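You operate a simulated robot arm through the tools that you are given. There is no shell and no other tool. Be economical: measure what you need, move in short steps, check, and stop when the job is done.

You are at the controls of a simulated two-armed robot. One attempt, no reset.

TASK
Check the orange taped lens on the centring table, then put it on the tray the verdict names.
Fine: swing arm parked and spot lamp off at the end. Set down upright: what you pick out. Where these are worked on the way, their far stop is far enough and under half their travel is too little: swing arm.
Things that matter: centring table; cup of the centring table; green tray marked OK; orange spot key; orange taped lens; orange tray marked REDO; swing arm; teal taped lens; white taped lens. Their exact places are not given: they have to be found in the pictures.

The check looks at the end state, three seconds after you hand in, the way a careful person would. Anything else that was tipped, shoved, dropped, spilled or broken makes it a failure.

THE ROBOT
Two 7-joint arms with fingered hands on one trunk, on a base that drives. Base frame: it is fixed to the floor where the robot stands at the start and does not move with it; the origin is under the middle of the robot, x ahead of it, y to its left, z up. Lengths are in mm, angles in rad, forces in N, time in s.
The left shoulder is at the start at [99, 128, 1086], the right one opposite. Places, roughly: centring table [1000, -1100, 800]; cup of the centring table [1000, -1100, 800]; green tray marked OK [1100, -700, 1200]; orange spot key [900, -1000, 800]; orange tray marked REDO [1200, -800, 1200]; swing arm [1200, -1000, 1000]. Payload 5 kg a hand.
The TCP of each hand is the grasp point between the finger pads, 37 mm short of the fingertips. In the tool frame z runs along the fingers and y along their closing line. The gripper opens to 124 mm. The gripper's body begins 43 mm behind the TCP. The gripper is a hand of 3 fingers: y runs from the thumb to the fingers, the wrist lies at [-21, -116, -203] in the tool frame, and closing takes about 1.5 s.
Orientation is that of the tool frame in the base frame, as a unit quaternion [x, y, z, w]. With the fingers straight down and the wrist toward the robot, the tool's x, y and z point along [0, 1, 0], [1, 0, 0] and [0, 0, -1] of the base frame.

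THE INTERFACE
- The arms move only by the tool drive_tool. It takes "left_plan", "right_plan" or both (then of equal length, played together; a hand with none holds still); each is text: rows parted by semicolons, each of 7 numbers parted by spaces: the shift along the tool's x, y, z in units of 20 mm (1.0 is 20 mm), then the turn, a rotation vector about the tool's x, y, z in units of 4 degrees (1.0 is 4 degrees), then the closure in counts, from 0 (fully open) to 255 (shut). In form: x y z rx ry rz hand; .... A call has 1 to 12 rows; each row shifts and turns the commanded pose from where the row before left it, along the tool's axes as they then stand. A call with a number of a shift or a turn outside -1 to 1 is refused whole. Rows are played at 5 a second. More than 50 mm and 0.15 rad between two rows, or a gripper value outside its range, and nothing of the call is played. A pose out of reach is approached as far as the arm can. The call stops where the force on the tool passes 40 N (or 10 N more than at its start, if that is more) or the arm is blocked; 0.2 s more then pass. Each finger travels about 45 mm/s and halts on what it meets, pressing with about 30 N; the grip force reading is that of the motor and also rises with nothing between the fingers. The clock runs only during rows and for 0.2 s after the last one: add rows that do not move to give the fingers time. The reply holds the time, the measured pose of the TCP, the force on the tool along the base axes, the opening and the grip force, in the units named above and with some noise, with the torque about the TCP (base axes, N m) and any sound that the robot's microphone picked up, and new pictures: "pictures" is both (left out), scene, wrist or none (wrist: the cameras of the hands that moved).
- Cameras (640 x 400 px; columns grow to the right, rows downward): "scene" is now at [273.5, -42, 1287.2]; the picture's right is [-0.49, -0.87, 0.00], its down [-0.20, 0.11, -0.97] and it looks along [0.85, -0.48, -0.23] (base axes); focal length 214 px, centre (320, 200). "left" rides on the left gripper at [-72, -104, -154] in its tool frame; the picture's right is [-0.83, -0.26, 0.49], its down [0.51, -0.72, 0.47] and it looks along [0.23, 0.64, 0.73] (tool axes); focal length 243 px, centre (320, 200). "right" rides on the right gripper at [72, -104, -154] in its tool frame; the picture's right is [-0.83, 0.26, -0.49], its down [-0.51, -0.72, 0.47] and it looks along [-0.23, 0.64, 0.73] (tool axes); focal length 243 px, centre (320, 200).
- raise_lower(by): slides the trunk up (or, below 0, down) by that many mm; the arms and the scene camera ride with it, the base frame stays. It gives what a move gives, with no picture.
- steer(legs): drives the robot by 1 to 6 legs, each [ahead, left, turn to the left] in mm, mm and rad, along the robot's own axes; the way and the turn of a leg run together, so that a leg with both is an arc; at most 1500 mm and 3.142 rad a leg. The arms and the cameras ride along, it lands a little off, and it stops where it bumps. It gives what a move gives, and a new picture of the scene camera.
- grasp_type(shape, hand): the hand has 3 fingers and takes this shape, open, in about a second: jaw (thumb against the fingers, like two jaws); tri (thumb and two fingers); tip (a fingertip pinch); poke (one finger out to press); point (the index stretched); flat (the hand flat); cup (the hand cupped); fist (a fist). The gripper value then closes the fingers along that shape, each until it touches; the sizes above hold for jaw. It gives what a move gives, with no picture.
- pan_tilt(pan, tilt): turns the head with the scene camera to pan (to the left, within 1.396 rad either way) and tilt (down, from -0.506 to 1.204), counted from straight ahead of the robot. It gives what a move gives, and a new picture of the scene camera.
- point_at(camera, pixels): for up to 12 pixels [column, row] of the newest picture of that camera ("zoom" is the newest enlarged one), the place [x, y, z] in the base frame of the surface seen there, good to about 3 mm, but the place of the scene camera against the robot may be out by one fixed shift of up to 18 mm in any direction. The clock stands still meanwhile.
- close_up(camera, box): a new picture of the part [left, top, right, bottom] of that camera's present view, enlarged. The clock stands still meanwhile.
- close_job(): hands the job in; it is judged then, once.

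Go step by step. Measure first, check grasps and placings, and put right what went wrong. The budget is 80 turns and 260 pictures, counting those below and the enlarged ones. Unless the task says otherwise, let go and move clear before handing in, and close with one line.

The tools are called after "Call:" by a JSON object that holds its "name" and its "arguments". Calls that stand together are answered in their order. drive_tool: Moves the arms, as the interface text tells. Its arguments: {"type":"object","properties":{"left_plan":{"type":"string"},"right_plan":{"type":"string"},"pictures":{"type":"string","enum":["both","scene","wrist","none"]}},"required":[]} The other tools are called the same way: raise_lower (by) slides the trunk up or down; grasp_type (shape, hand) gives the hand a shape; steer (legs) drives the base; pan_tilt (pan, tilt) turns the head that bears the scene camera; point_at (camera, pixels) gives the place of the surface under pixels of a picture; close_up (camera, box) takes an enlarged picture of a part of a camera's view; close_job () hands the job in.

At the start:

```text
time: 0.0
left_eef_pos: [685.8, -104.5, 1480.1]
left_ee_rot: [0.707, 0.707, 0.001, 0.0]
left_ft_force: [-0.2, 0.4, -0.5]
left_ft_torque: [0.01, 0.01, -0.02]
left_finger_gap: 123.6
left_grasp_force: 0.0
left_shape: jaw
right_eef_pos: [399.6, -568.4, 1457.8]
right_ee_rot: [0.707, 0.708, -0.001, 0.0]
right_ft_force: [-0.3, 0.4, -0.9]
right_ft_torque: [-0.02, -0.06, 0.02]
right_finger_gap: 123.5
right_grasp_force: 0.0
right_shape: jaw
trunk travel left (down, up): [-275.0, 288.0]
robot x, y, heading: [-0.6, -1.8, 0.002]
head pan, tilt: [-0.517, 0.227]
```

scene: 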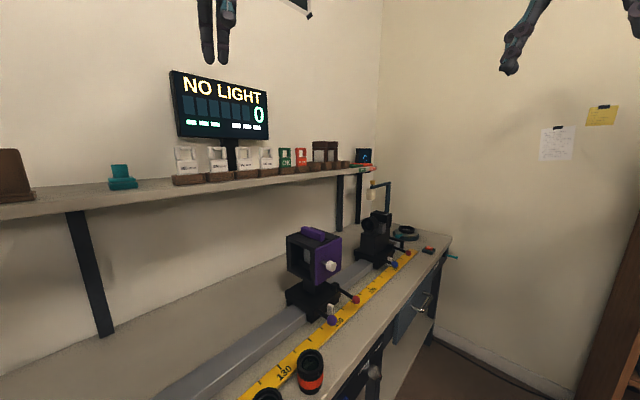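
right: 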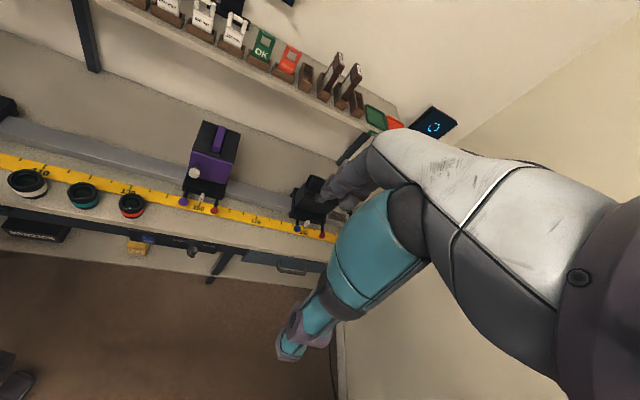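
left: 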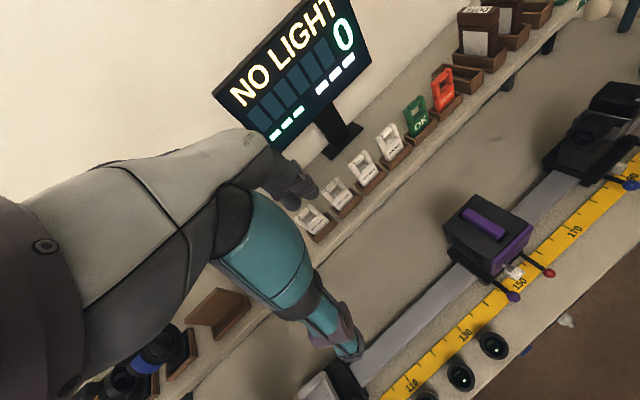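

The scene shows the bench, the lenses at about (310,370), and the likely centring table near (405,232), with trays on the shelf near (365,168). I'll enlarge the details.

Call:
{"name": "close_up", "arguments": {"camera": "scene", "box": [300, 130, 460, 270]}}

Call:
{"name": "close_up", "arguments": {"camera": "right", "box": [0, 60, 460, 260]}}

Call:
{"name": "point_at", "arguments": {"camera": "right", "pixels": [[28, 180], [83, 194], [131, 205], [378, 115], [393, 122], [432, 125]]}}

Call:
{"name": "point_at", "arguments": {"camera": "scene", "pixels": [[405, 230], [430, 249], [385, 185], [310, 360], [364, 157], [370, 168], [455, 257], [440, 240]]}}

```text
2.86 times, centred on (380, 200) of scene
```

zoom: 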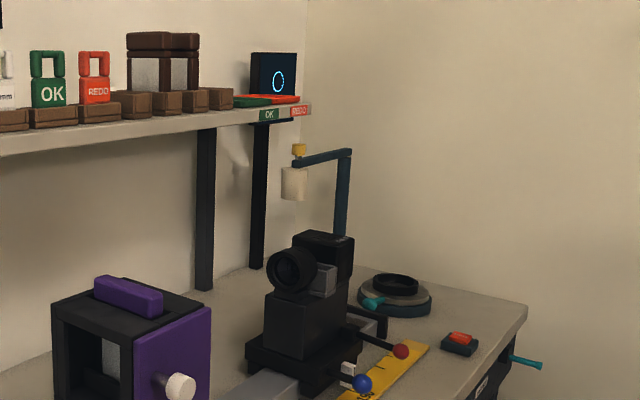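

```text
1.39 times, centred on (230, 160) of right
```

zoom: 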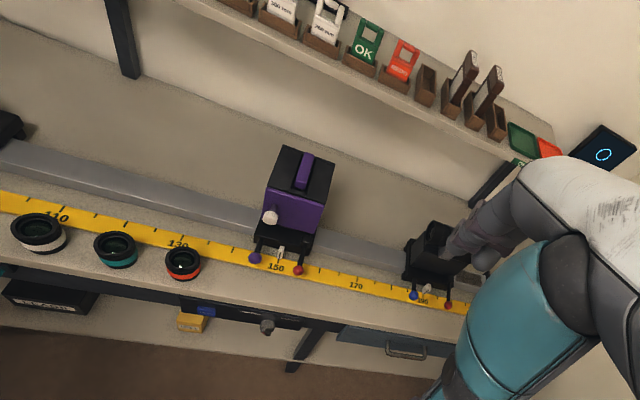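

```text
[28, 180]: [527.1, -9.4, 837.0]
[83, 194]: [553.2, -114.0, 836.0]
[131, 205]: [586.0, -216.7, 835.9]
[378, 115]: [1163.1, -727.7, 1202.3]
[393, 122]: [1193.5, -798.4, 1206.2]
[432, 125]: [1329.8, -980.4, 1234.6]
```

```text
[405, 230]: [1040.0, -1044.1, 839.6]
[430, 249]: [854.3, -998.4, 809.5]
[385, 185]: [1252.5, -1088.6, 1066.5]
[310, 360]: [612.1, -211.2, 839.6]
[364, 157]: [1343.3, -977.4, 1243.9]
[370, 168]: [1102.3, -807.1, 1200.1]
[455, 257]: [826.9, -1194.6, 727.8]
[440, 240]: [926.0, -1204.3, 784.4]
```

The orange lens sits near (586,-217), the key near (854,-998) and the cup near (1040,-1044). I'll look down at the lens and also toward the table.

Call:
{"name": "pan_tilt", "arguments": {"pan": -0.45, "tilt": 0.7}}

Call:
{"name": "close_up", "arguments": {"camera": "scene", "box": [220, 140, 420, 290]}}

Call:
{"name": "close_up", "arguments": {"camera": "right", "box": [0, 150, 200, 270]}}

```text
time: 0.9
left_eef_pos: [685.7, -105.4, 1478.9]
left_ee_rot: [0.707, 0.707, 0.0, 0.0]
left_ft_force: [0.2, 0.7, -1.1]
left_ft_torque: [-0.04, 0.01, 0.0]
left_finger_gap: 123.5
left_grasp_force: 0.1
left_shape: jaw
right_eef_pos: [398.9, -566.4, 1457.9]
right_ee_rot: [0.707, 0.707, 0.0, 0.0]
right_ft_force: [0.4, -0.7, 0.7]
right_ft_torque: [0.02, -0.03, 0.0]
right_finger_gap: 123.6
right_grasp_force: 0.1
right_shape: jaw
trunk travel left (down, up): [-275.0, 288.0]
robot x, y, heading: [-1.2, -4.1, -0.0]
head pan, tilt: [-0.45, 0.7]
```

scene: 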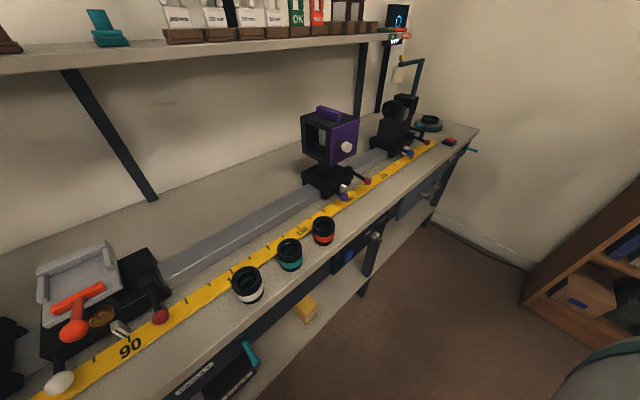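

```text
2.67 times, centred on (320, 215) of scene
```

zoom: 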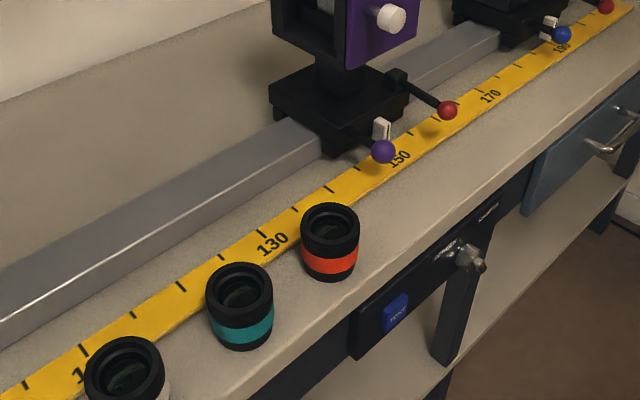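

```text
3.20 times, centred on (100, 210) of right
```

zoom: 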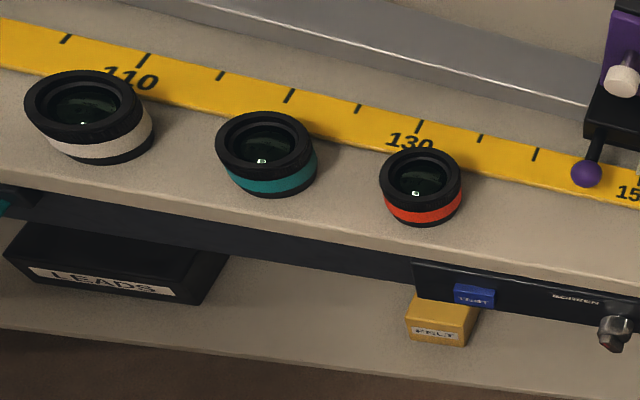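

The orange lens shows clearly in the right-wrist zoom (rim 381..461, 150..200). I'll measure rim, base and bench.

Call:
{"name": "point_at", "arguments": {"camera": "zoom", "pixels": [[385, 175], [457, 178], [422, 153], [418, 202], [418, 217], [480, 205], [360, 190], [325, 180], [600, 175], [300, 300]]}}

Call:
{"name": "point_at", "arguments": {"camera": "scene", "pixels": [[313, 226], [333, 222], [323, 219], [324, 233], [428, 118], [449, 141], [403, 72], [472, 131], [478, 150], [404, 25], [395, 41]]}}

```text
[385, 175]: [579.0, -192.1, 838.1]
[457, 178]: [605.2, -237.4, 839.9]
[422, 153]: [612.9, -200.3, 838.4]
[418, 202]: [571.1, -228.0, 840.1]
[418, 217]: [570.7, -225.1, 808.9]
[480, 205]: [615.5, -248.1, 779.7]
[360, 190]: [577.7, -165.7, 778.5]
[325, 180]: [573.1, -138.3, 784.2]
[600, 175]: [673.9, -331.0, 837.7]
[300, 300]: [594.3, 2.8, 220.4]
```

```text
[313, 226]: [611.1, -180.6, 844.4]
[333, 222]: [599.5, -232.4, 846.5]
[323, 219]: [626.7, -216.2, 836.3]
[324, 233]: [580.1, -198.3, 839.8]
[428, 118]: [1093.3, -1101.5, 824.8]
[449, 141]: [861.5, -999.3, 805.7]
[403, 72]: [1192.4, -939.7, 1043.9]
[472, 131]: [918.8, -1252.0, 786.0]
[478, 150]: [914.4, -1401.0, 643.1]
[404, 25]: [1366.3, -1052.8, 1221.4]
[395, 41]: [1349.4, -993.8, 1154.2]
```

The orange lens is centred at about (592,-214), top 839, bench 779. I'll back off 100 mm and lower the trunk 150 mm before bringing the right hand over it.

Call:
{"name": "steer", "arguments": {"legs": [[-100, 0, 0]]}}

Call:
{"name": "raise_lower", "arguments": {"by": -150}}

Call:
{"name": "drive_tool", "arguments": {"right_plan": "0.85 0.7 0.7 0 0 0 0;0.85 0.7 0.7 0 0 0 0;0.85 0.7 0.7 0 0 0 0;0.85 0.7 0.7 0 0 0 0;0.85 0.7 0.7 0 0 0 0;0.85 0.7 0.7 0 0 0 0;0.85 0.7 0.7 0 0 0 0;0.85 0.7 0.7 0 0 0 0;0.85 0.7 0.7 0 0 0 0;0.85 0.7 0.7 0 0 0 0;0.85 0.7 0.7 0 0 0 0;0.85 0.7 0.7 0 0 0 0", "pictures": "both"}}

```text
time: 2.1
left_eef_pos: [591.0, -103.4, 1479.5]
left_ee_rot: [0.707, 0.707, -0.001, -0.001]
left_ft_force: [0.7, 0.2, 0.0]
left_ft_torque: [0.03, 0.0, 0.0]
left_finger_gap: 123.7
left_grasp_force: 0.2
left_shape: jaw
right_eef_pos: [303.6, -567.1, 1456.7]
right_ee_rot: [0.707, 0.707, -0.001, -0.001]
right_ft_force: [0.7, -0.8, -0.3]
right_ft_torque: [0.02, 0.01, -0.01]
right_finger_gap: 123.6
right_grasp_force: 0.0
right_shape: jaw
trunk travel left (down, up): [-275.0, 288.0]
robot x, y, heading: [-99.1, -0.2, 0.002]
head pan, tilt: [-0.45, 0.7]
```

scene: 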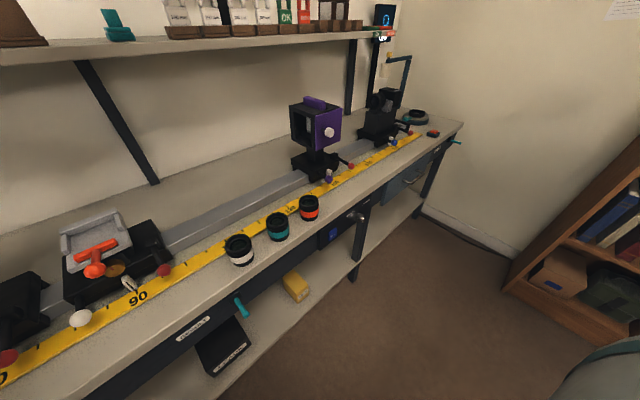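

```text
time: 3.8
left_eef_pos: [622.4, -106.1, 1295.7]
left_ee_rot: [0.708, 0.706, -0.018, -0.015]
left_ft_force: [-0.5, -0.3, -0.3]
left_ft_torque: [0.02, -0.02, 0.01]
left_finger_gap: 124.0
left_grasp_force: 0.1
left_shape: jaw
right_eef_pos: [299.6, -567.6, 1309.2]
right_ee_rot: [0.708, 0.707, 0.0, 0.0]
right_ft_force: [0.3, 0.2, 0.3]
right_ft_torque: [-0.02, -0.04, 0.04]
right_finger_gap: 123.8
right_grasp_force: 0.1
right_shape: jaw
trunk travel left (down, up): [-125.0, 438.0]
robot x, y, heading: [-98.1, -0.3, -0.001]
head pan, tilt: [-0.45, 0.7]
```

```text
time: 6.4
left_eef_pos: [625.2, -102.9, 1294.7]
left_ee_rot: [0.707, 0.707, -0.019, -0.016]
left_ft_force: [-0.5, 0.1, 0.0]
left_ft_torque: [0.01, 0.02, 0.01]
left_finger_gap: 123.5
left_grasp_force: 0.0
left_shape: jaw
right_eef_pos: [470.5, -362.3, 1138.2]
right_ee_rot: [0.707, 0.707, -0.001, 0.0]
right_ft_force: [0.2, 0.3, 0.0]
right_ft_torque: [-0.01, 0.03, 0.01]
right_finger_gap: 123.7
right_grasp_force: 0.0
right_shape: jaw
trunk travel left (down, up): [-125.0, 438.0]
robot x, y, heading: [-97.2, -3.5, 0.0]
head pan, tilt: [-0.45, 0.7]
```

scene: 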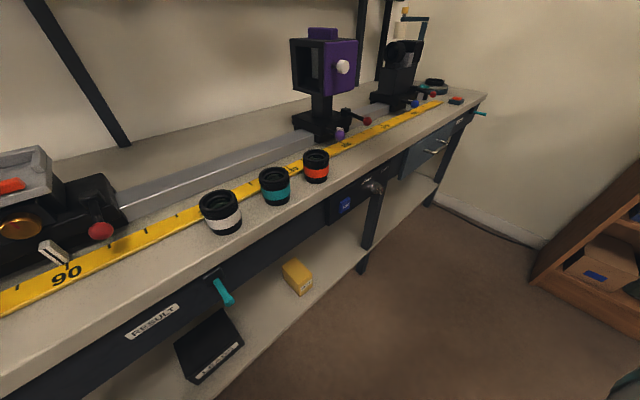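
right: 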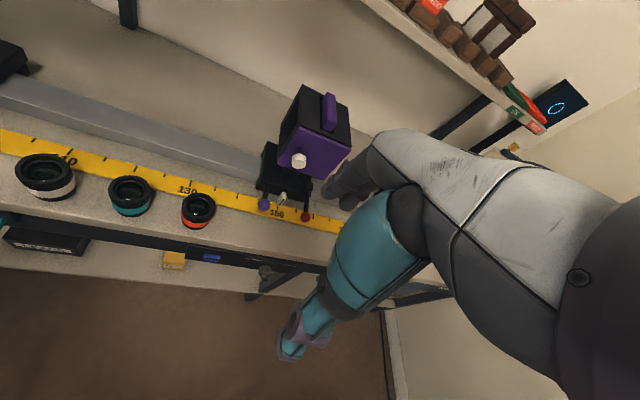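

The hand is at (470,-362,1138) and moving cleanly. I'll continue to above the lens.

Call:
{"name": "drive_tool", "arguments": {"right_plan": "0.8 0.66 0.7 0 0 0 0;0.8 0.66 0.7 0 0 0 0;0.8 0.66 0.7 0 0 0 0;0.8 0.66 0.7 0 0 0 0;0.8 0.66 0.7 0 0 0 0;0.8 0.66 0.7 0 0 0 0;0.8 0.66 0.8 0 0 0 0;0.8 0.66 0.8 0 0 0 0;0.8 0.66 0.9 0 0 0 0;0.2 0.13 0.9 0 0 0 0;0 0 0.9 0 0 0 0;0 0 0.9 0 0 0 0", "pictures": "both"}}

Call:
{"name": "close_up", "arguments": {"camera": "right", "box": [160, 100, 480, 300]}}

```text
time: 9.0
left_eef_pos: [623.8, -105.2, 1294.1]
left_ee_rot: [0.707, 0.707, -0.018, -0.016]
left_ft_force: [1.3, 0.6, -0.7]
left_ft_torque: [0.0, 0.0, 0.0]
left_finger_gap: 123.5
left_grasp_force: 0.1
left_shape: jaw
right_eef_pos: [589.9, -215.0, 951.9]
right_ee_rot: [0.707, 0.707, 0.0, 0.0]
right_ft_force: [0.7, -0.2, -0.1]
right_ft_torque: [0.0, 0.04, 0.02]
right_finger_gap: 123.7
right_grasp_force: 0.0
right_shape: jaw
trunk travel left (down, up): [-125.0, 438.0]
robot x, y, heading: [-95.7, -0.6, 0.001]
head pan, tilt: [-0.45, 0.7]
```

scene: 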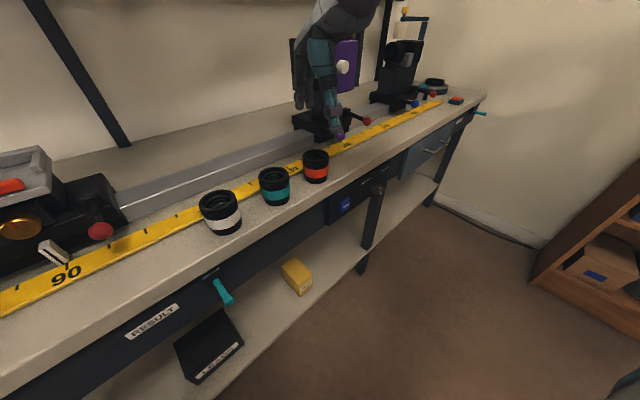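
right: 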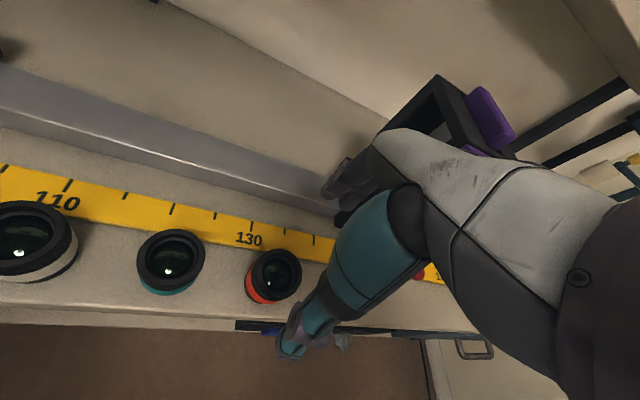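

```text
2.00 times, centred on (320, 200) of right
```

zoom: 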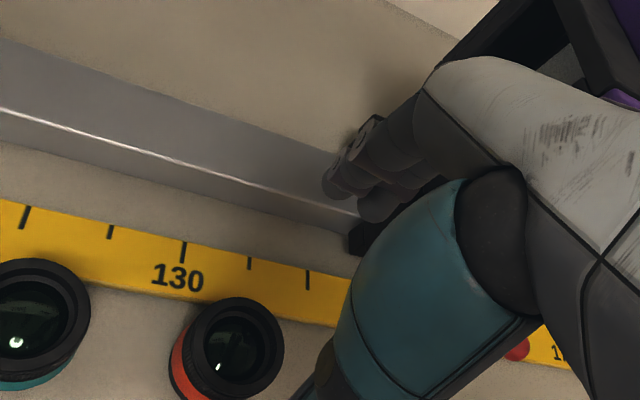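

The hand hangs above the lens; the fingers appear near the rail and purple holder. I'll measure the lens and those obstacles.

Call:
{"name": "point_at", "arguments": {"camera": "zoom", "pixels": [[240, 300], [282, 350], [205, 345], [240, 388], [180, 170], [190, 250], [335, 185], [380, 205], [350, 240], [515, 350]]}}

Call:
{"name": "point_at", "arguments": {"camera": "scene", "pixels": [[300, 60], [350, 50], [343, 67], [310, 125], [367, 121], [338, 135], [330, 60], [300, 102], [335, 100]]}}

Call:
{"name": "close_up", "arguments": {"camera": "scene", "box": [260, 0, 420, 200]}}

```text
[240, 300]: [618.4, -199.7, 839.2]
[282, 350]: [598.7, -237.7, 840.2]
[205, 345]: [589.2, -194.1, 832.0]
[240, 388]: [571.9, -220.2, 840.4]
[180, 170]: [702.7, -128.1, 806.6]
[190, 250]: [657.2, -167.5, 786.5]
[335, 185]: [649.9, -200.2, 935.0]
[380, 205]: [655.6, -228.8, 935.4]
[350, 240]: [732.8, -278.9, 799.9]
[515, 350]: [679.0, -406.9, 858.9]
```

```text
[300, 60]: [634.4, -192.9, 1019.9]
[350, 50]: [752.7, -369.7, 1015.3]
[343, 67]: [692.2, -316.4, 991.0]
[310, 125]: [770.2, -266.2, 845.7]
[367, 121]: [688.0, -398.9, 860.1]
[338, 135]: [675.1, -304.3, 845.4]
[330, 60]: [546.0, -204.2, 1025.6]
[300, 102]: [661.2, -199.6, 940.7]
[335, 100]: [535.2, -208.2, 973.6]
```

```text
2.00 times, centred on (340, 100) of scene
```

zoom: 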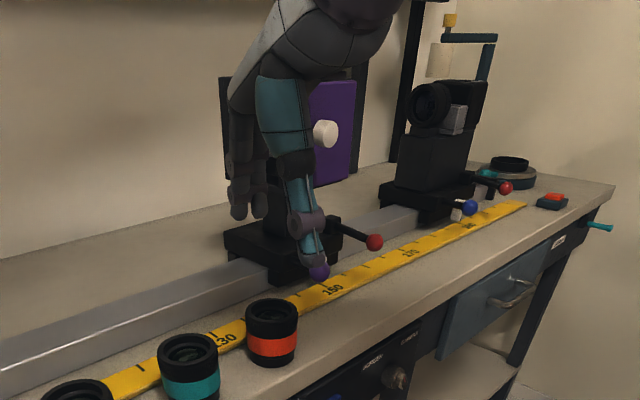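

The lens centre is about (593,-212), and the rail, lever and knob clear the fingers by 30–40 mm. I'll descend to z≈832 and close.

Call:
{"name": "drive_tool", "arguments": {"right_plan": "0.13 0.15 1 0 0 0 0;0 0 1 0 0 0 0;0 0 1 0 0 0 0;0 0 1 0 0 0 0;0 0 1 0 0 0 0;0 0 0.95 0 0 0 0;0 0 0 0 0 0 0", "pictures": "both"}}

```text
time: 10.6
left_eef_pos: [623.2, -104.9, 1295.1]
left_ee_rot: [0.707, 0.707, -0.018, -0.016]
left_ft_force: [0.4, -0.6, 0.8]
left_ft_torque: [-0.01, -0.01, 0.01]
left_finger_gap: 123.7
left_grasp_force: 0.2
left_shape: jaw
right_eef_pos: [593.6, -214.0, 832.5]
right_ee_rot: [0.707, 0.707, 0.0, 0.0]
right_ft_force: [-0.2, 0.1, -0.1]
right_ft_torque: [0.05, -0.03, -0.03]
right_finger_gap: 123.6
right_grasp_force: 0.0
right_shape: jaw
trunk travel left (down, up): [-125.0, 438.0]
robot x, y, heading: [-95.1, 0.3, 0.0]
head pan, tilt: [-0.45, 0.7]
```

scene: 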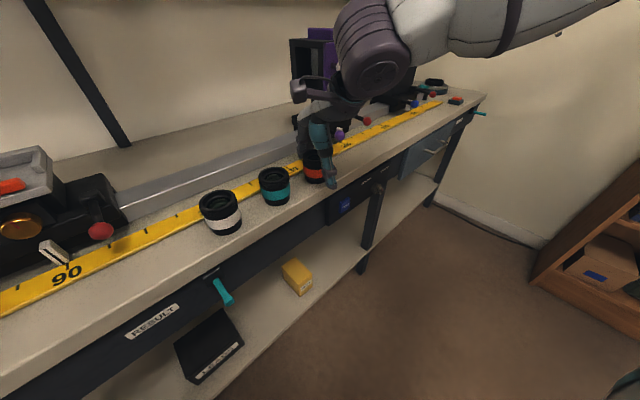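
right: 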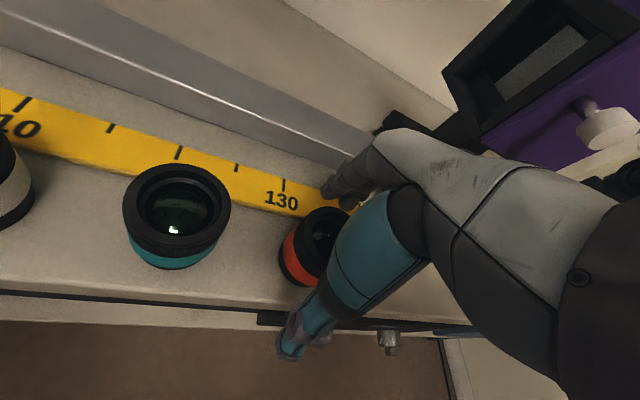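

The lens sits between thumb and fingers. I'll close (2 s for the fingers).

Call:
{"name": "drive_tool", "arguments": {"right_plan": "0 0 0 0 0 0 255;0 0 0 0 0 0 255;0 0 0 0 0 0 255;0 0 0 0 0 0 255;0 0 0 0 0 0 255;0 0 0 0 0 0 255;0 0 0 0 0 0 255;0 0 0 0 0 0 255;0 0 0 0 0 0 255;0 0 0 0 0 0 255;0 0 0 0 0 0 255", "pictures": "both"}}

```text
time: 13.0
left_eef_pos: [624.3, -105.1, 1294.0]
left_ee_rot: [0.707, 0.707, -0.018, -0.016]
left_ft_force: [-0.5, 0.0, -0.4]
left_ft_torque: [0.01, 0.02, 0.01]
left_finger_gap: 123.6
left_grasp_force: 0.0
left_shape: jaw
right_eef_pos: [593.0, -213.8, 833.5]
right_ee_rot: [0.708, 0.707, 0.0, 0.0]
right_ft_force: [-0.2, 0.3, 1.5]
right_ft_torque: [0.01, 0.04, -0.01]
right_finger_gap: 43.6
right_grasp_force: 30.0
right_shape: jaw
trunk travel left (down, up): [-125.0, 438.0]
robot x, y, heading: [-100.9, -3.0, 0.0]
head pan, tilt: [-0.45, 0.7]
```

scene: 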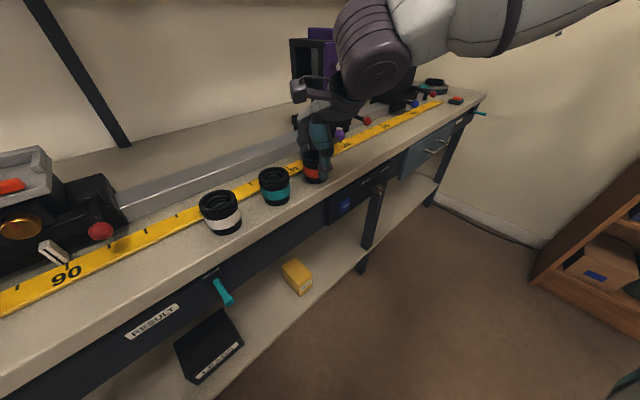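
right: 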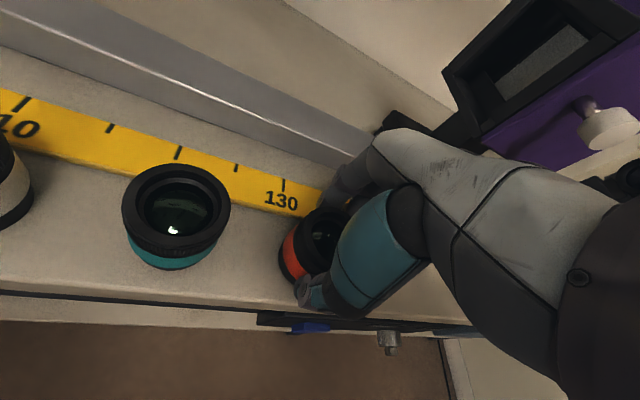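

The fingers halted at a 43.6 mm gap with 30 N, so the lens is gripped. I'll lift it straight up.

Call:
{"name": "drive_tool", "arguments": {"right_plan": "0 0 -0.5 0 0 0 255;0 0 -1 0 0 0 255;0 0 -1 0 0 0 255;0 0 -1 0 0 0 255;0 0 -1 0 0 0 255;0 0 -1 0 0 0 255;0 0 -1 0 0 0 255;0 -0.5 -1 0 0 0 255;0 -1 -1 0 0 0 255;0 -1 -1 0 0 0 255;0 -1 -1 0 0 0 255;0 -1 -1 0 0 0 255", "pictures": "both"}}

```text
time: 15.6
left_eef_pos: [622.9, -105.0, 1296.1]
left_ee_rot: [0.707, 0.706, -0.019, -0.016]
left_ft_force: [-0.2, -0.2, -1.3]
left_ft_torque: [0.02, -0.04, -0.04]
left_finger_gap: 123.8
left_grasp_force: 0.0
left_shape: jaw
right_eef_pos: [502.6, -213.6, 1063.5]
right_ee_rot: [0.707, 0.707, 0.0, 0.0]
right_ft_force: [-0.2, 0.3, -1.6]
right_ft_torque: [-0.01, -0.03, 0.01]
right_finger_gap: 43.9
right_grasp_force: 29.3
right_shape: jaw
trunk travel left (down, up): [-125.0, 438.0]
robot x, y, heading: [-101.3, -2.1, 0.001]
head pan, tilt: [-0.45, 0.7]
```

scene: 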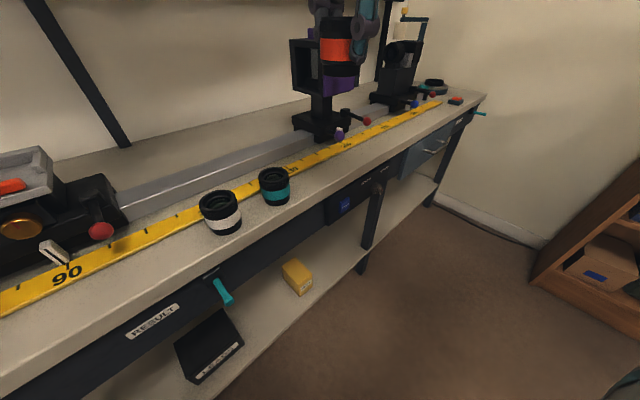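
right: 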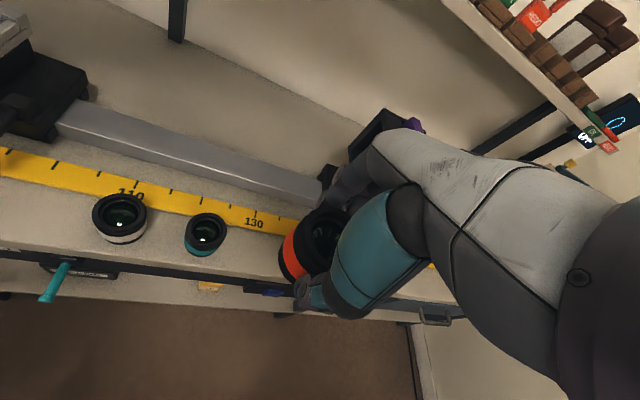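

The lens is held upright. I'll pull the left hand back for driving, and measure the bookcase and wall on the right.

Call:
{"name": "drive_tool", "arguments": {"left_plan": "0.5 -1 0 0 0 0 0;0.5 -1 0 0 0 0 0;0.5 -1 0 0 0 0 0;0.5 -1 0 0 0 0 0;0.5 -1 0 0 0 0 0;0.5 -1 0 0 0 0 0;0.5 -1 0 0 0 0 0;0.5 -1 0 0 0 0 0;0.5 -1 0 0 0 0 0;0.5 -1 0 0 0 0 0", "pictures": "none"}}

Call:
{"name": "pan_tilt", "arguments": {"pan": -1.0, "tilt": 0.6}}

Call:
{"name": "point_at", "arguments": {"camera": "scene", "pixels": [[320, 250], [400, 200], [450, 250], [500, 300], [550, 200], [250, 220], [380, 130], [300, 330]]}}

```text
time: 17.8
left_eef_pos: [480.0, -3.1, 1211.6]
left_ee_rot: [0.709, 0.705, -0.02, -0.013]
left_ft_force: [-0.6, -0.7, -0.1]
left_ft_torque: [-0.02, 0.02, 0.02]
left_finger_gap: 123.8
left_grasp_force: 0.1
left_shape: jaw
left hand out of reach, approached as far as the arm can: row 1, 2, 3, 4, 5, 6, 7, 8, 9, 10
right_eef_pos: [504.4, -213.5, 1062.5]
right_ee_rot: [0.707, 0.707, 0.0, 0.0]
right_ft_force: [-1.3, 0.2, -0.8]
right_ft_torque: [-0.04, -0.01, 0.03]
right_finger_gap: 43.5
right_grasp_force: 30.1
right_shape: jaw
trunk travel left (down, up): [-125.0, 438.0]
robot x, y, heading: [-101.2, -2.1, 0.001]
head pan, tilt: [-0.45, 0.7]
```

```text
time: 18.8
left_eef_pos: [479.5, -3.2, 1211.1]
left_ee_rot: [0.708, 0.705, -0.019, -0.013]
left_ft_force: [-0.2, -0.5, -0.1]
left_ft_torque: [0.03, 0.01, 0.01]
left_finger_gap: 123.9
left_grasp_force: 0.1
left_shape: jaw
right_eef_pos: [504.4, -213.7, 1062.6]
right_ee_rot: [0.707, 0.707, 0.0, 0.0]
right_ft_force: [-0.5, -0.8, -2.0]
right_ft_torque: [-0.01, 0.01, 0.02]
right_finger_gap: 43.8
right_grasp_force: 30.3
right_shape: jaw
trunk travel left (down, up): [-125.0, 438.0]
robot x, y, heading: [-98.5, -2.0, -0.004]
head pan, tilt: [-1.0, 0.6]
```

scene: 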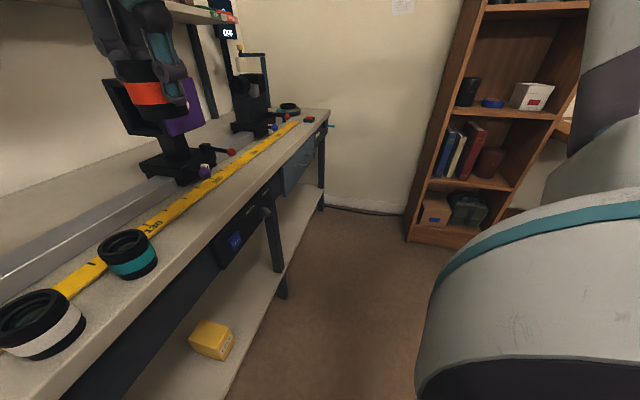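

```text
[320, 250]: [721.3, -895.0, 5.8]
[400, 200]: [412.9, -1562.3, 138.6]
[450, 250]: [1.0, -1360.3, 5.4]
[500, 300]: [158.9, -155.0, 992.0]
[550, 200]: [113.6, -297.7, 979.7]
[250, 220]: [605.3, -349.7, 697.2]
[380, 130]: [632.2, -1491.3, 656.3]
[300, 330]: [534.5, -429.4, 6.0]
```

The wall is at y≈-1500 and the bookcase at y≈-1360, so the way is open. I'll drive 780 right, then 330 ahead.

Call:
{"name": "steer", "arguments": {"legs": [[0, -780, 0], [330, 0, 0]]}}

Call:
{"name": "pan_tilt", "arguments": {"pan": -0.3, "tilt": 0.35}}

Call:
{"name": "close_up", "arguments": {"camera": "scene", "box": [200, 80, 480, 280]}}

```text
time: 24.9
left_eef_pos: [481.7, -706.2, 1210.9]
left_ee_rot: [0.705, 0.709, -0.019, -0.014]
left_ft_force: [-0.2, -0.6, 0.4]
left_ft_torque: [-0.02, 0.02, -0.01]
left_finger_gap: 123.7
left_grasp_force: 0.0
left_shape: jaw
right_eef_pos: [510.4, -916.3, 1063.1]
right_ee_rot: [0.703, 0.711, -0.002, 0.003]
right_ft_force: [0.0, 0.2, -0.5]
right_ft_torque: [0.02, -0.03, -0.02]
right_finger_gap: 43.8
right_grasp_force: 30.2
right_shape: jaw
trunk travel left (down, up): [-125.0, 438.0]
robot x, y, heading: [-96.5, -714.9, 0.008]
head pan, tilt: [-1.0, 0.6]
stopped in leg 1: the robot was blocked; the commanded pose is now the measured one
```

scene: 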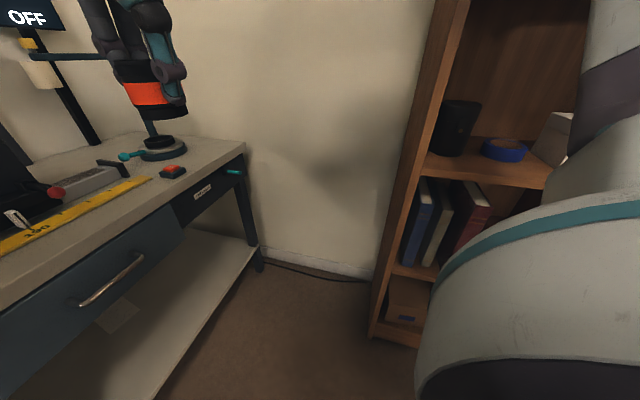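

```text
time: 26.0
left_eef_pos: [483.6, -705.8, 1211.8]
left_ee_rot: [0.705, 0.709, -0.02, -0.013]
left_ft_force: [-0.4, 0.4, 0.4]
left_ft_torque: [0.0, -0.03, 0.02]
left_finger_gap: 123.8
left_grasp_force: 0.2
left_shape: jaw
right_eef_pos: [509.9, -915.1, 1063.1]
right_ee_rot: [0.703, 0.711, -0.002, 0.003]
right_ft_force: [-0.2, 0.1, -2.4]
right_ft_torque: [-0.01, -0.03, 0.01]
right_finger_gap: 43.9
right_grasp_force: 30.4
right_shape: jaw
trunk travel left (down, up): [-125.0, 438.0]
robot x, y, heading: [-93.9, -714.7, 0.011]
head pan, tilt: [-0.3, 0.351]
```

scene: 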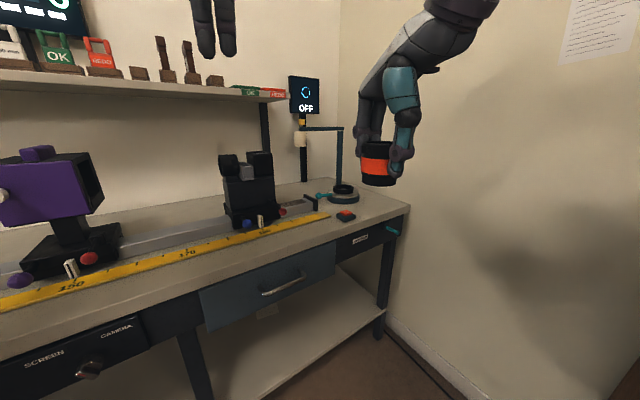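

```text
2.00 times, centred on (340, 180) of scene
```

zoom: 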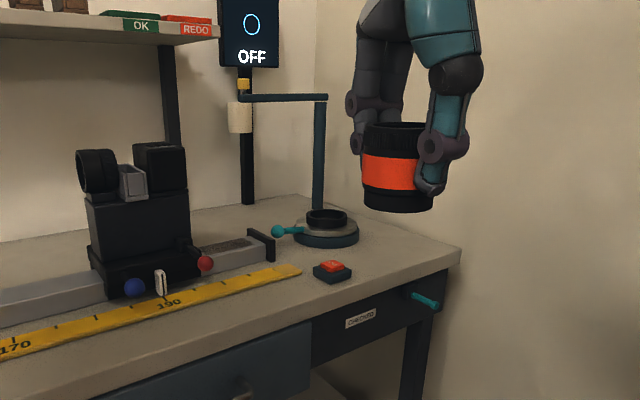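

The base bumped at y=-715 (probably the bookcase). Display reads OFF with a ring; cup at zoom (327,215), key (332,268), lever (280,231). I'll measure these.

Call:
{"name": "point_at", "arguments": {"camera": "zoom", "pixels": [[327, 212], [305, 220], [348, 220], [327, 231], [327, 243], [332, 265], [280, 231], [320, 98], [243, 85], [240, 118], [160, 150], [450, 255]]}}

Call:
{"name": "point_at", "arguments": {"camera": "scene", "pixels": [[226, 165], [271, 165], [310, 203], [253, 89], [274, 92], [265, 97], [235, 90], [345, 190], [362, 240], [392, 230]]}}

Call:
{"name": "close_up", "arguments": {"camera": "scene", "box": [280, 70, 420, 240]}}

```text
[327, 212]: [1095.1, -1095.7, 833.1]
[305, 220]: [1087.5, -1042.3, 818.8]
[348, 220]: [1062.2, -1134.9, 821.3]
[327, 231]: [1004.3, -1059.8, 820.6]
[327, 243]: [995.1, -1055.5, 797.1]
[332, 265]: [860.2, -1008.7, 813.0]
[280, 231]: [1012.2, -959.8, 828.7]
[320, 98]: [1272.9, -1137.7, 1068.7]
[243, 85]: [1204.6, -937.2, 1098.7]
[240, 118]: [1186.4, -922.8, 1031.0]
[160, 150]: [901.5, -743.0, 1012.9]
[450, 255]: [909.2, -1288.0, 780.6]
```

```text
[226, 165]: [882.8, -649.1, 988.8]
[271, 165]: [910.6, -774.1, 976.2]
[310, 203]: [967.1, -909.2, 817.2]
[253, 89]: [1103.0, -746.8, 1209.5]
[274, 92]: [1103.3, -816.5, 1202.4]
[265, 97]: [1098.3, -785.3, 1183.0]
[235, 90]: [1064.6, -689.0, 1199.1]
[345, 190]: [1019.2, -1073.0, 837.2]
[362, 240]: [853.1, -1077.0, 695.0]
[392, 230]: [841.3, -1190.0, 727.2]
```

```text
2.35 times, centred on (350, 155) of scene
```

zoom: 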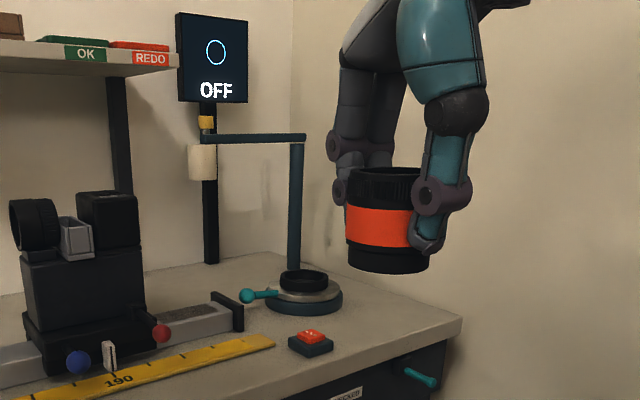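

Cup ≈(1045,-1085, rim 833), post ≈(1272,-1138), lamp ≈(1190,-925). I'll ease left off the bookcase and drive ahead.

Call:
{"name": "steer", "arguments": {"legs": [[0, 40, 0], [340, 0, 0]]}}

```text
time: 28.8
left_eef_pos: [814.3, -663.4, 1209.8]
left_ee_rot: [0.704, 0.71, -0.02, -0.015]
left_ft_force: [0.6, -0.2, -0.3]
left_ft_torque: [0.01, 0.0, 0.0]
left_finger_gap: 123.9
left_grasp_force: 0.0
left_shape: jaw
right_eef_pos: [842.5, -872.8, 1061.3]
right_ee_rot: [0.702, 0.712, -0.003, 0.001]
right_ft_force: [-0.6, 0.4, -0.8]
right_ft_torque: [0.03, 0.04, 0.03]
right_finger_gap: 43.6
right_grasp_force: 29.6
right_shape: jaw
trunk travel left (down, up): [-125.0, 438.0]
robot x, y, heading: [231.9, -670.4, 0.012]
head pan, tilt: [-0.3, 0.351]
```

scene: 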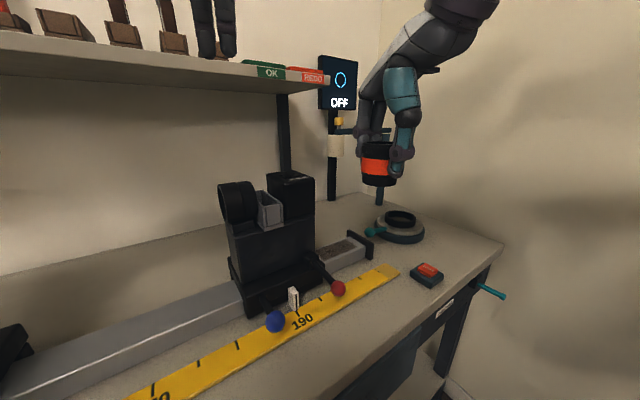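

Clear of obstacles. I'll carry the lens to above the cup.

Call:
{"name": "drive_tool", "arguments": {"right_plan": "-0.85 0.8 0 0 0 0 255;-0.85 0.8 0 0 0 0 255;-0.85 0.8 0 0 0 0 255;-0.85 0.8 0 0 0 0 255;-0.85 0.8 0 0 0 0 255;-0.85 0.8 0 0 0 0 255;-0.85 0.8 0 0 0 0 255;-0.85 0.8 0.3 0 0 0 255;-0.85 0.8 0.5 0 0 0 255;-0.85 0.8 0.7 0 0 0 255;-0.1 0.1 0.8 0 0 0 255;0 0 0.8 0 0 0 255", "pictures": "both"}}

Call:
{"name": "close_up", "arguments": {"camera": "scene", "box": [310, 40, 510, 310]}}

```text
time: 31.4
left_eef_pos: [815.3, -663.8, 1211.1]
left_ee_rot: [0.703, 0.71, -0.02, -0.015]
left_ft_force: [-0.7, 0.4, -0.9]
left_ft_torque: [0.02, 0.0, 0.01]
left_finger_gap: 123.9
left_grasp_force: 0.0
left_shape: jaw
right_eef_pos: [1008.1, -1042.0, 998.7]
right_ee_rot: [0.702, 0.712, -0.002, 0.0]
right_ft_force: [0.4, 0.0, -1.7]
right_ft_torque: [-0.02, 0.03, 0.0]
right_finger_gap: 43.6
right_grasp_force: 30.1
right_shape: jaw
trunk travel left (down, up): [-125.0, 438.0]
robot x, y, heading: [235.8, -666.9, 0.016]
head pan, tilt: [-0.3, 0.351]
```

scene: 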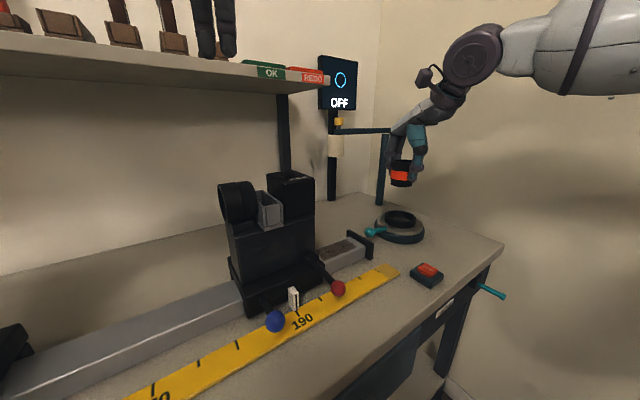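
right: 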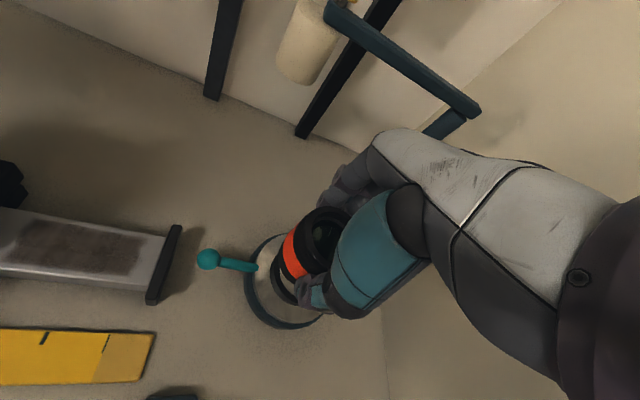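

```text
1.48 times, centred on (410, 175) of scene
```

zoom: 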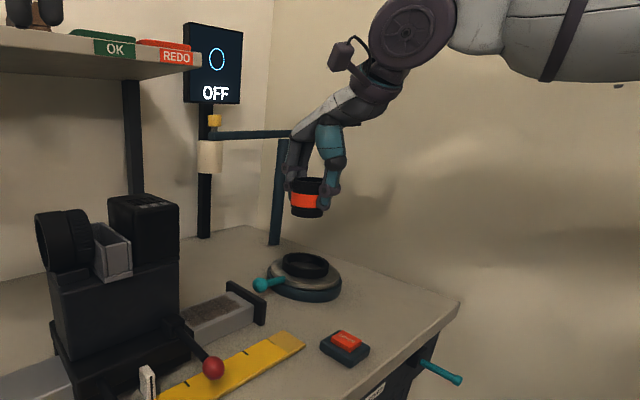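

The cup is visible below-right of the lens. I'll zoom in on the cup in both views and measure.

Call:
{"name": "close_up", "arguments": {"camera": "scene", "box": [360, 190, 440, 250]}}

Call:
{"name": "point_at", "arguments": {"camera": "zoom", "pixels": [[320, 175], [215, 225], [440, 245], [320, 295], [320, 220], [160, 260], [510, 270], [320, 335], [320, 420], [60, 330]]}}

Call:
{"name": "close_up", "arguments": {"camera": "right", "box": [180, 180, 380, 340]}}

```text
6.67 times, centred on (400, 220) of scene
```

zoom: 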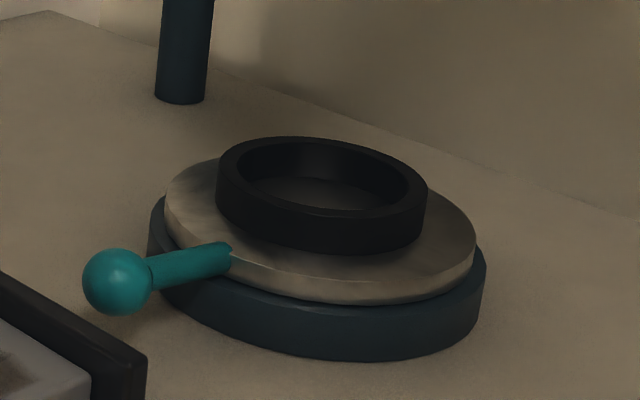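

```text
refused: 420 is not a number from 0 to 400
```

```text
2.50 times, centred on (280, 260) of right
```

zoom: 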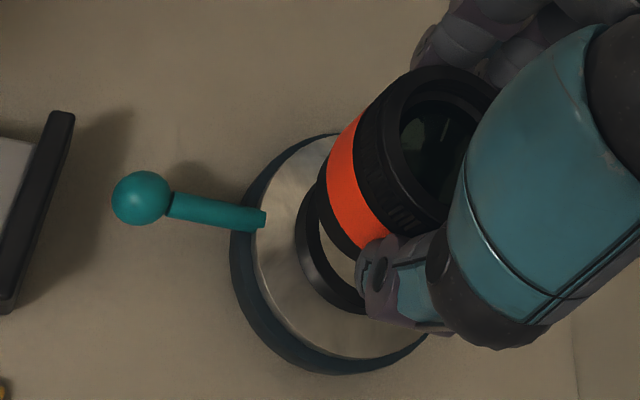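

The cup is a shallow ring on a turntable with a teal handle. I'll measure its rim in the current right zoom first.

Call:
{"name": "point_at", "arguments": {"camera": "zoom", "pixels": [[302, 230], [308, 255], [322, 282], [345, 302], [312, 195], [335, 250], [262, 270], [300, 330], [375, 356], [320, 140], [250, 300], [140, 195]]}}

Call:
{"name": "close_up", "arguments": {"camera": "scene", "box": [360, 190, 440, 240]}}

Call:
{"name": "point_at", "arguments": {"camera": "zoom", "pixels": [[246, 216], [471, 234], [345, 167], [365, 258], [230, 205], [485, 225], [345, 230], [320, 300], [560, 290], [200, 190], [440, 350]]}}

```text
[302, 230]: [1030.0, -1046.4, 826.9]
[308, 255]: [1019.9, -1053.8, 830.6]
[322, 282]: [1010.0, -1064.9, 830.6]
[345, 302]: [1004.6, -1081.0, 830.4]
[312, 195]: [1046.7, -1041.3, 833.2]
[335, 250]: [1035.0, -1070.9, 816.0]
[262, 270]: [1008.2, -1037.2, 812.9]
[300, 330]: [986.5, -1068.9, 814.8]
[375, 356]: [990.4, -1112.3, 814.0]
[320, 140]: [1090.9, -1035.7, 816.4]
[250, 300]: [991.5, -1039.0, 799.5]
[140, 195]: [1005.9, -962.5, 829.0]
```

```text
8.00 times, centred on (400, 215) of scene
```

zoom: 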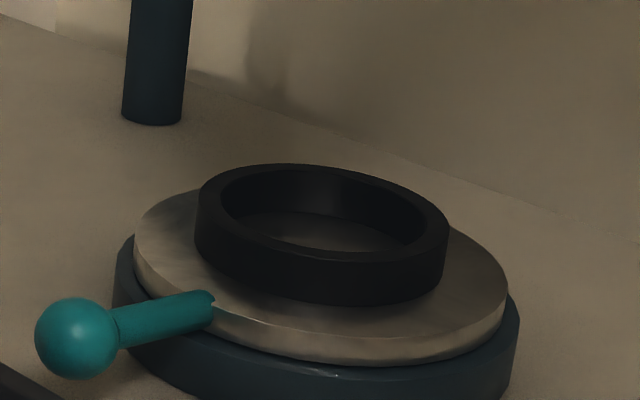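

```text
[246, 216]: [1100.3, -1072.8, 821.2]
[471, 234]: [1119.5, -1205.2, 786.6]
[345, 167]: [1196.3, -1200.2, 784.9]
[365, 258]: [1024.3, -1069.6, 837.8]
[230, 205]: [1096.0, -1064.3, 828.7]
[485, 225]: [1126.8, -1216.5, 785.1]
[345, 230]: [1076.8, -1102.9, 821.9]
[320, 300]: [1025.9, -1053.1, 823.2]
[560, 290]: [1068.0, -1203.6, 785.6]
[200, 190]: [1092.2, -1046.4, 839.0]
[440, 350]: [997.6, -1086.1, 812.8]
```

From the wrist camera the cup's centre is about (1048,-1085), rim z 831, floor 816. I'll check the lens centre relative to the TCP from the same camera.

Call:
{"name": "close_up", "arguments": {"camera": "right", "box": [260, 190, 360, 310]}}

Call:
{"name": "point_at", "arguments": {"camera": "right", "pixels": [[335, 209], [351, 210], [321, 217], [313, 231], [314, 246], [321, 257], [300, 250], [292, 262], [285, 258]]}}

```text
3.33 times, centred on (310, 250) of right
```

zoom: 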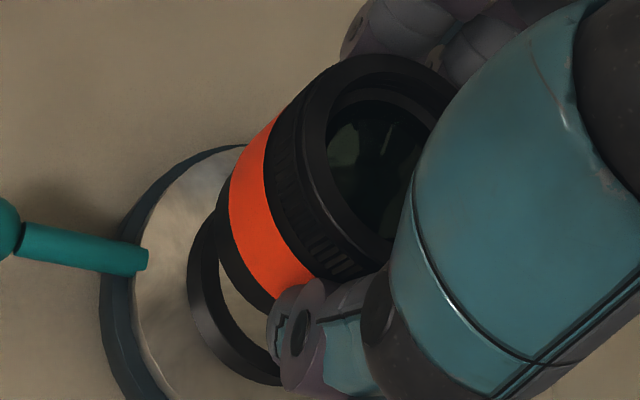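

```text
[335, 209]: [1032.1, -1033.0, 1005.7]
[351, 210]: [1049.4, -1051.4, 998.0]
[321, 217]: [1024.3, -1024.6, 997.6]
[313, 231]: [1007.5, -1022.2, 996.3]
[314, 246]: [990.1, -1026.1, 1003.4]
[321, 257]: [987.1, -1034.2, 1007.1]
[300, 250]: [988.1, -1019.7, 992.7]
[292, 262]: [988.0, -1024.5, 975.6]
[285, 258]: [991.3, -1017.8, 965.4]
```

Lens centre in hand looks 0–7 mm to -y of the TCP. I'll move over the cup, down to about 14 mm above the rim, and check.

Call:
{"name": "drive_tool", "arguments": {"right_plan": "-0.5 0.49 0.5 0 0 0 255;-0.5 0.49 0.7 0 0 0 255;-0.5 0.49 1 0 0 0 255;-0.5 0.49 1 0 0 0 255;0 0 1 0 0 0 255;0 0 0.8 0 0 0 255;0 0 0 0 0 0 255", "pictures": "both"}}

Call:
{"name": "close_up", "arguments": {"camera": "scene", "box": [360, 180, 440, 240]}}

Call:
{"name": "close_up", "arguments": {"camera": "right", "box": [220, 190, 380, 320]}}

```text
time: 33.0
left_eef_pos: [814.0, -663.6, 1210.1]
left_ee_rot: [0.703, 0.71, -0.02, -0.014]
left_ft_force: [0.7, -0.5, -0.8]
left_ft_torque: [0.02, -0.03, -0.01]
left_finger_gap: 123.6
left_grasp_force: 0.1
left_shape: jaw
right_eef_pos: [1046.6, -1081.9, 900.5]
right_ee_rot: [0.702, 0.712, -0.002, 0.001]
right_ft_force: [0.3, -0.2, -1.1]
right_ft_torque: [0.01, 0.03, -0.01]
right_finger_gap: 43.3
right_grasp_force: 30.2
right_shape: jaw
trunk travel left (down, up): [-125.0, 438.0]
robot x, y, heading: [235.0, -670.4, 0.009]
head pan, tilt: [-0.3, 0.351]
```

scene: 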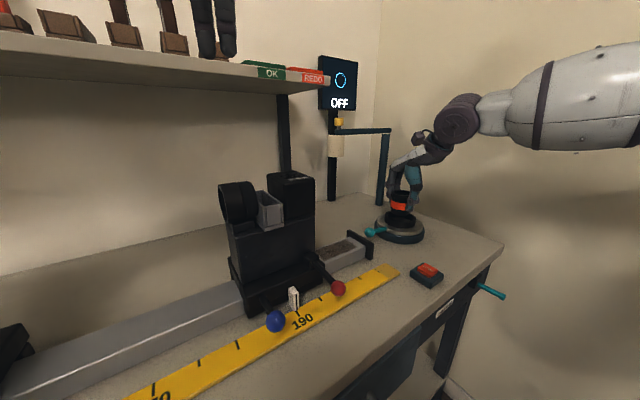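
right: 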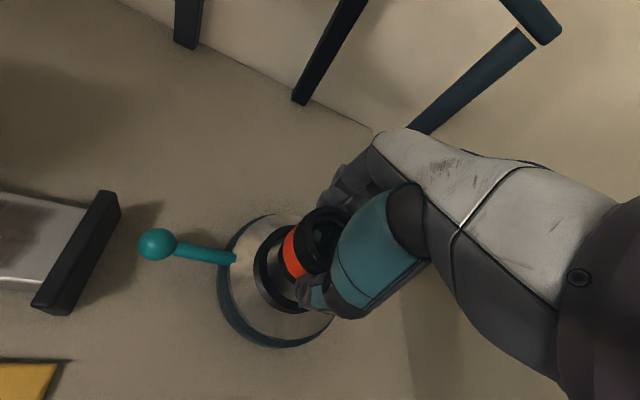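

```text
6.67 times, centred on (400, 210) of scene
```

zoom: 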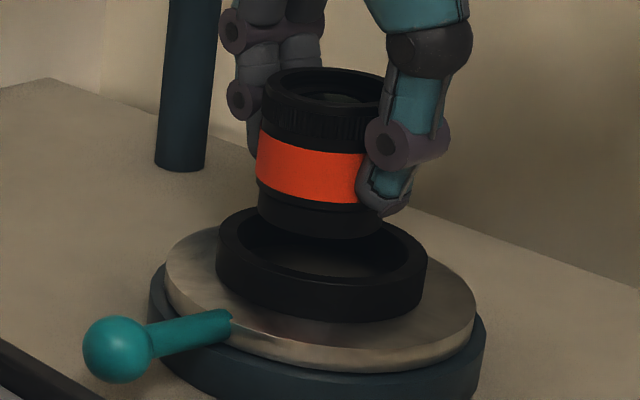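

```text
3.08 times, centred on (300, 255) of right
```

zoom: 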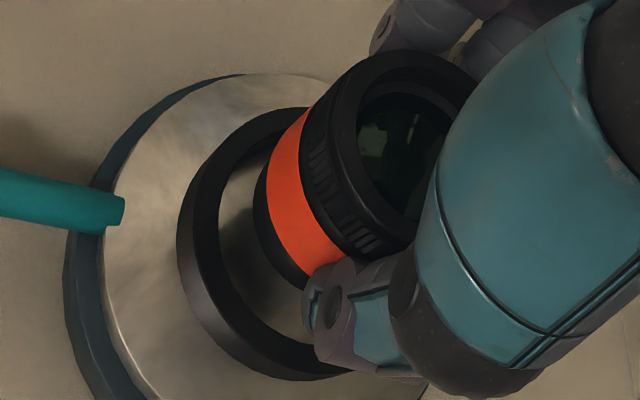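

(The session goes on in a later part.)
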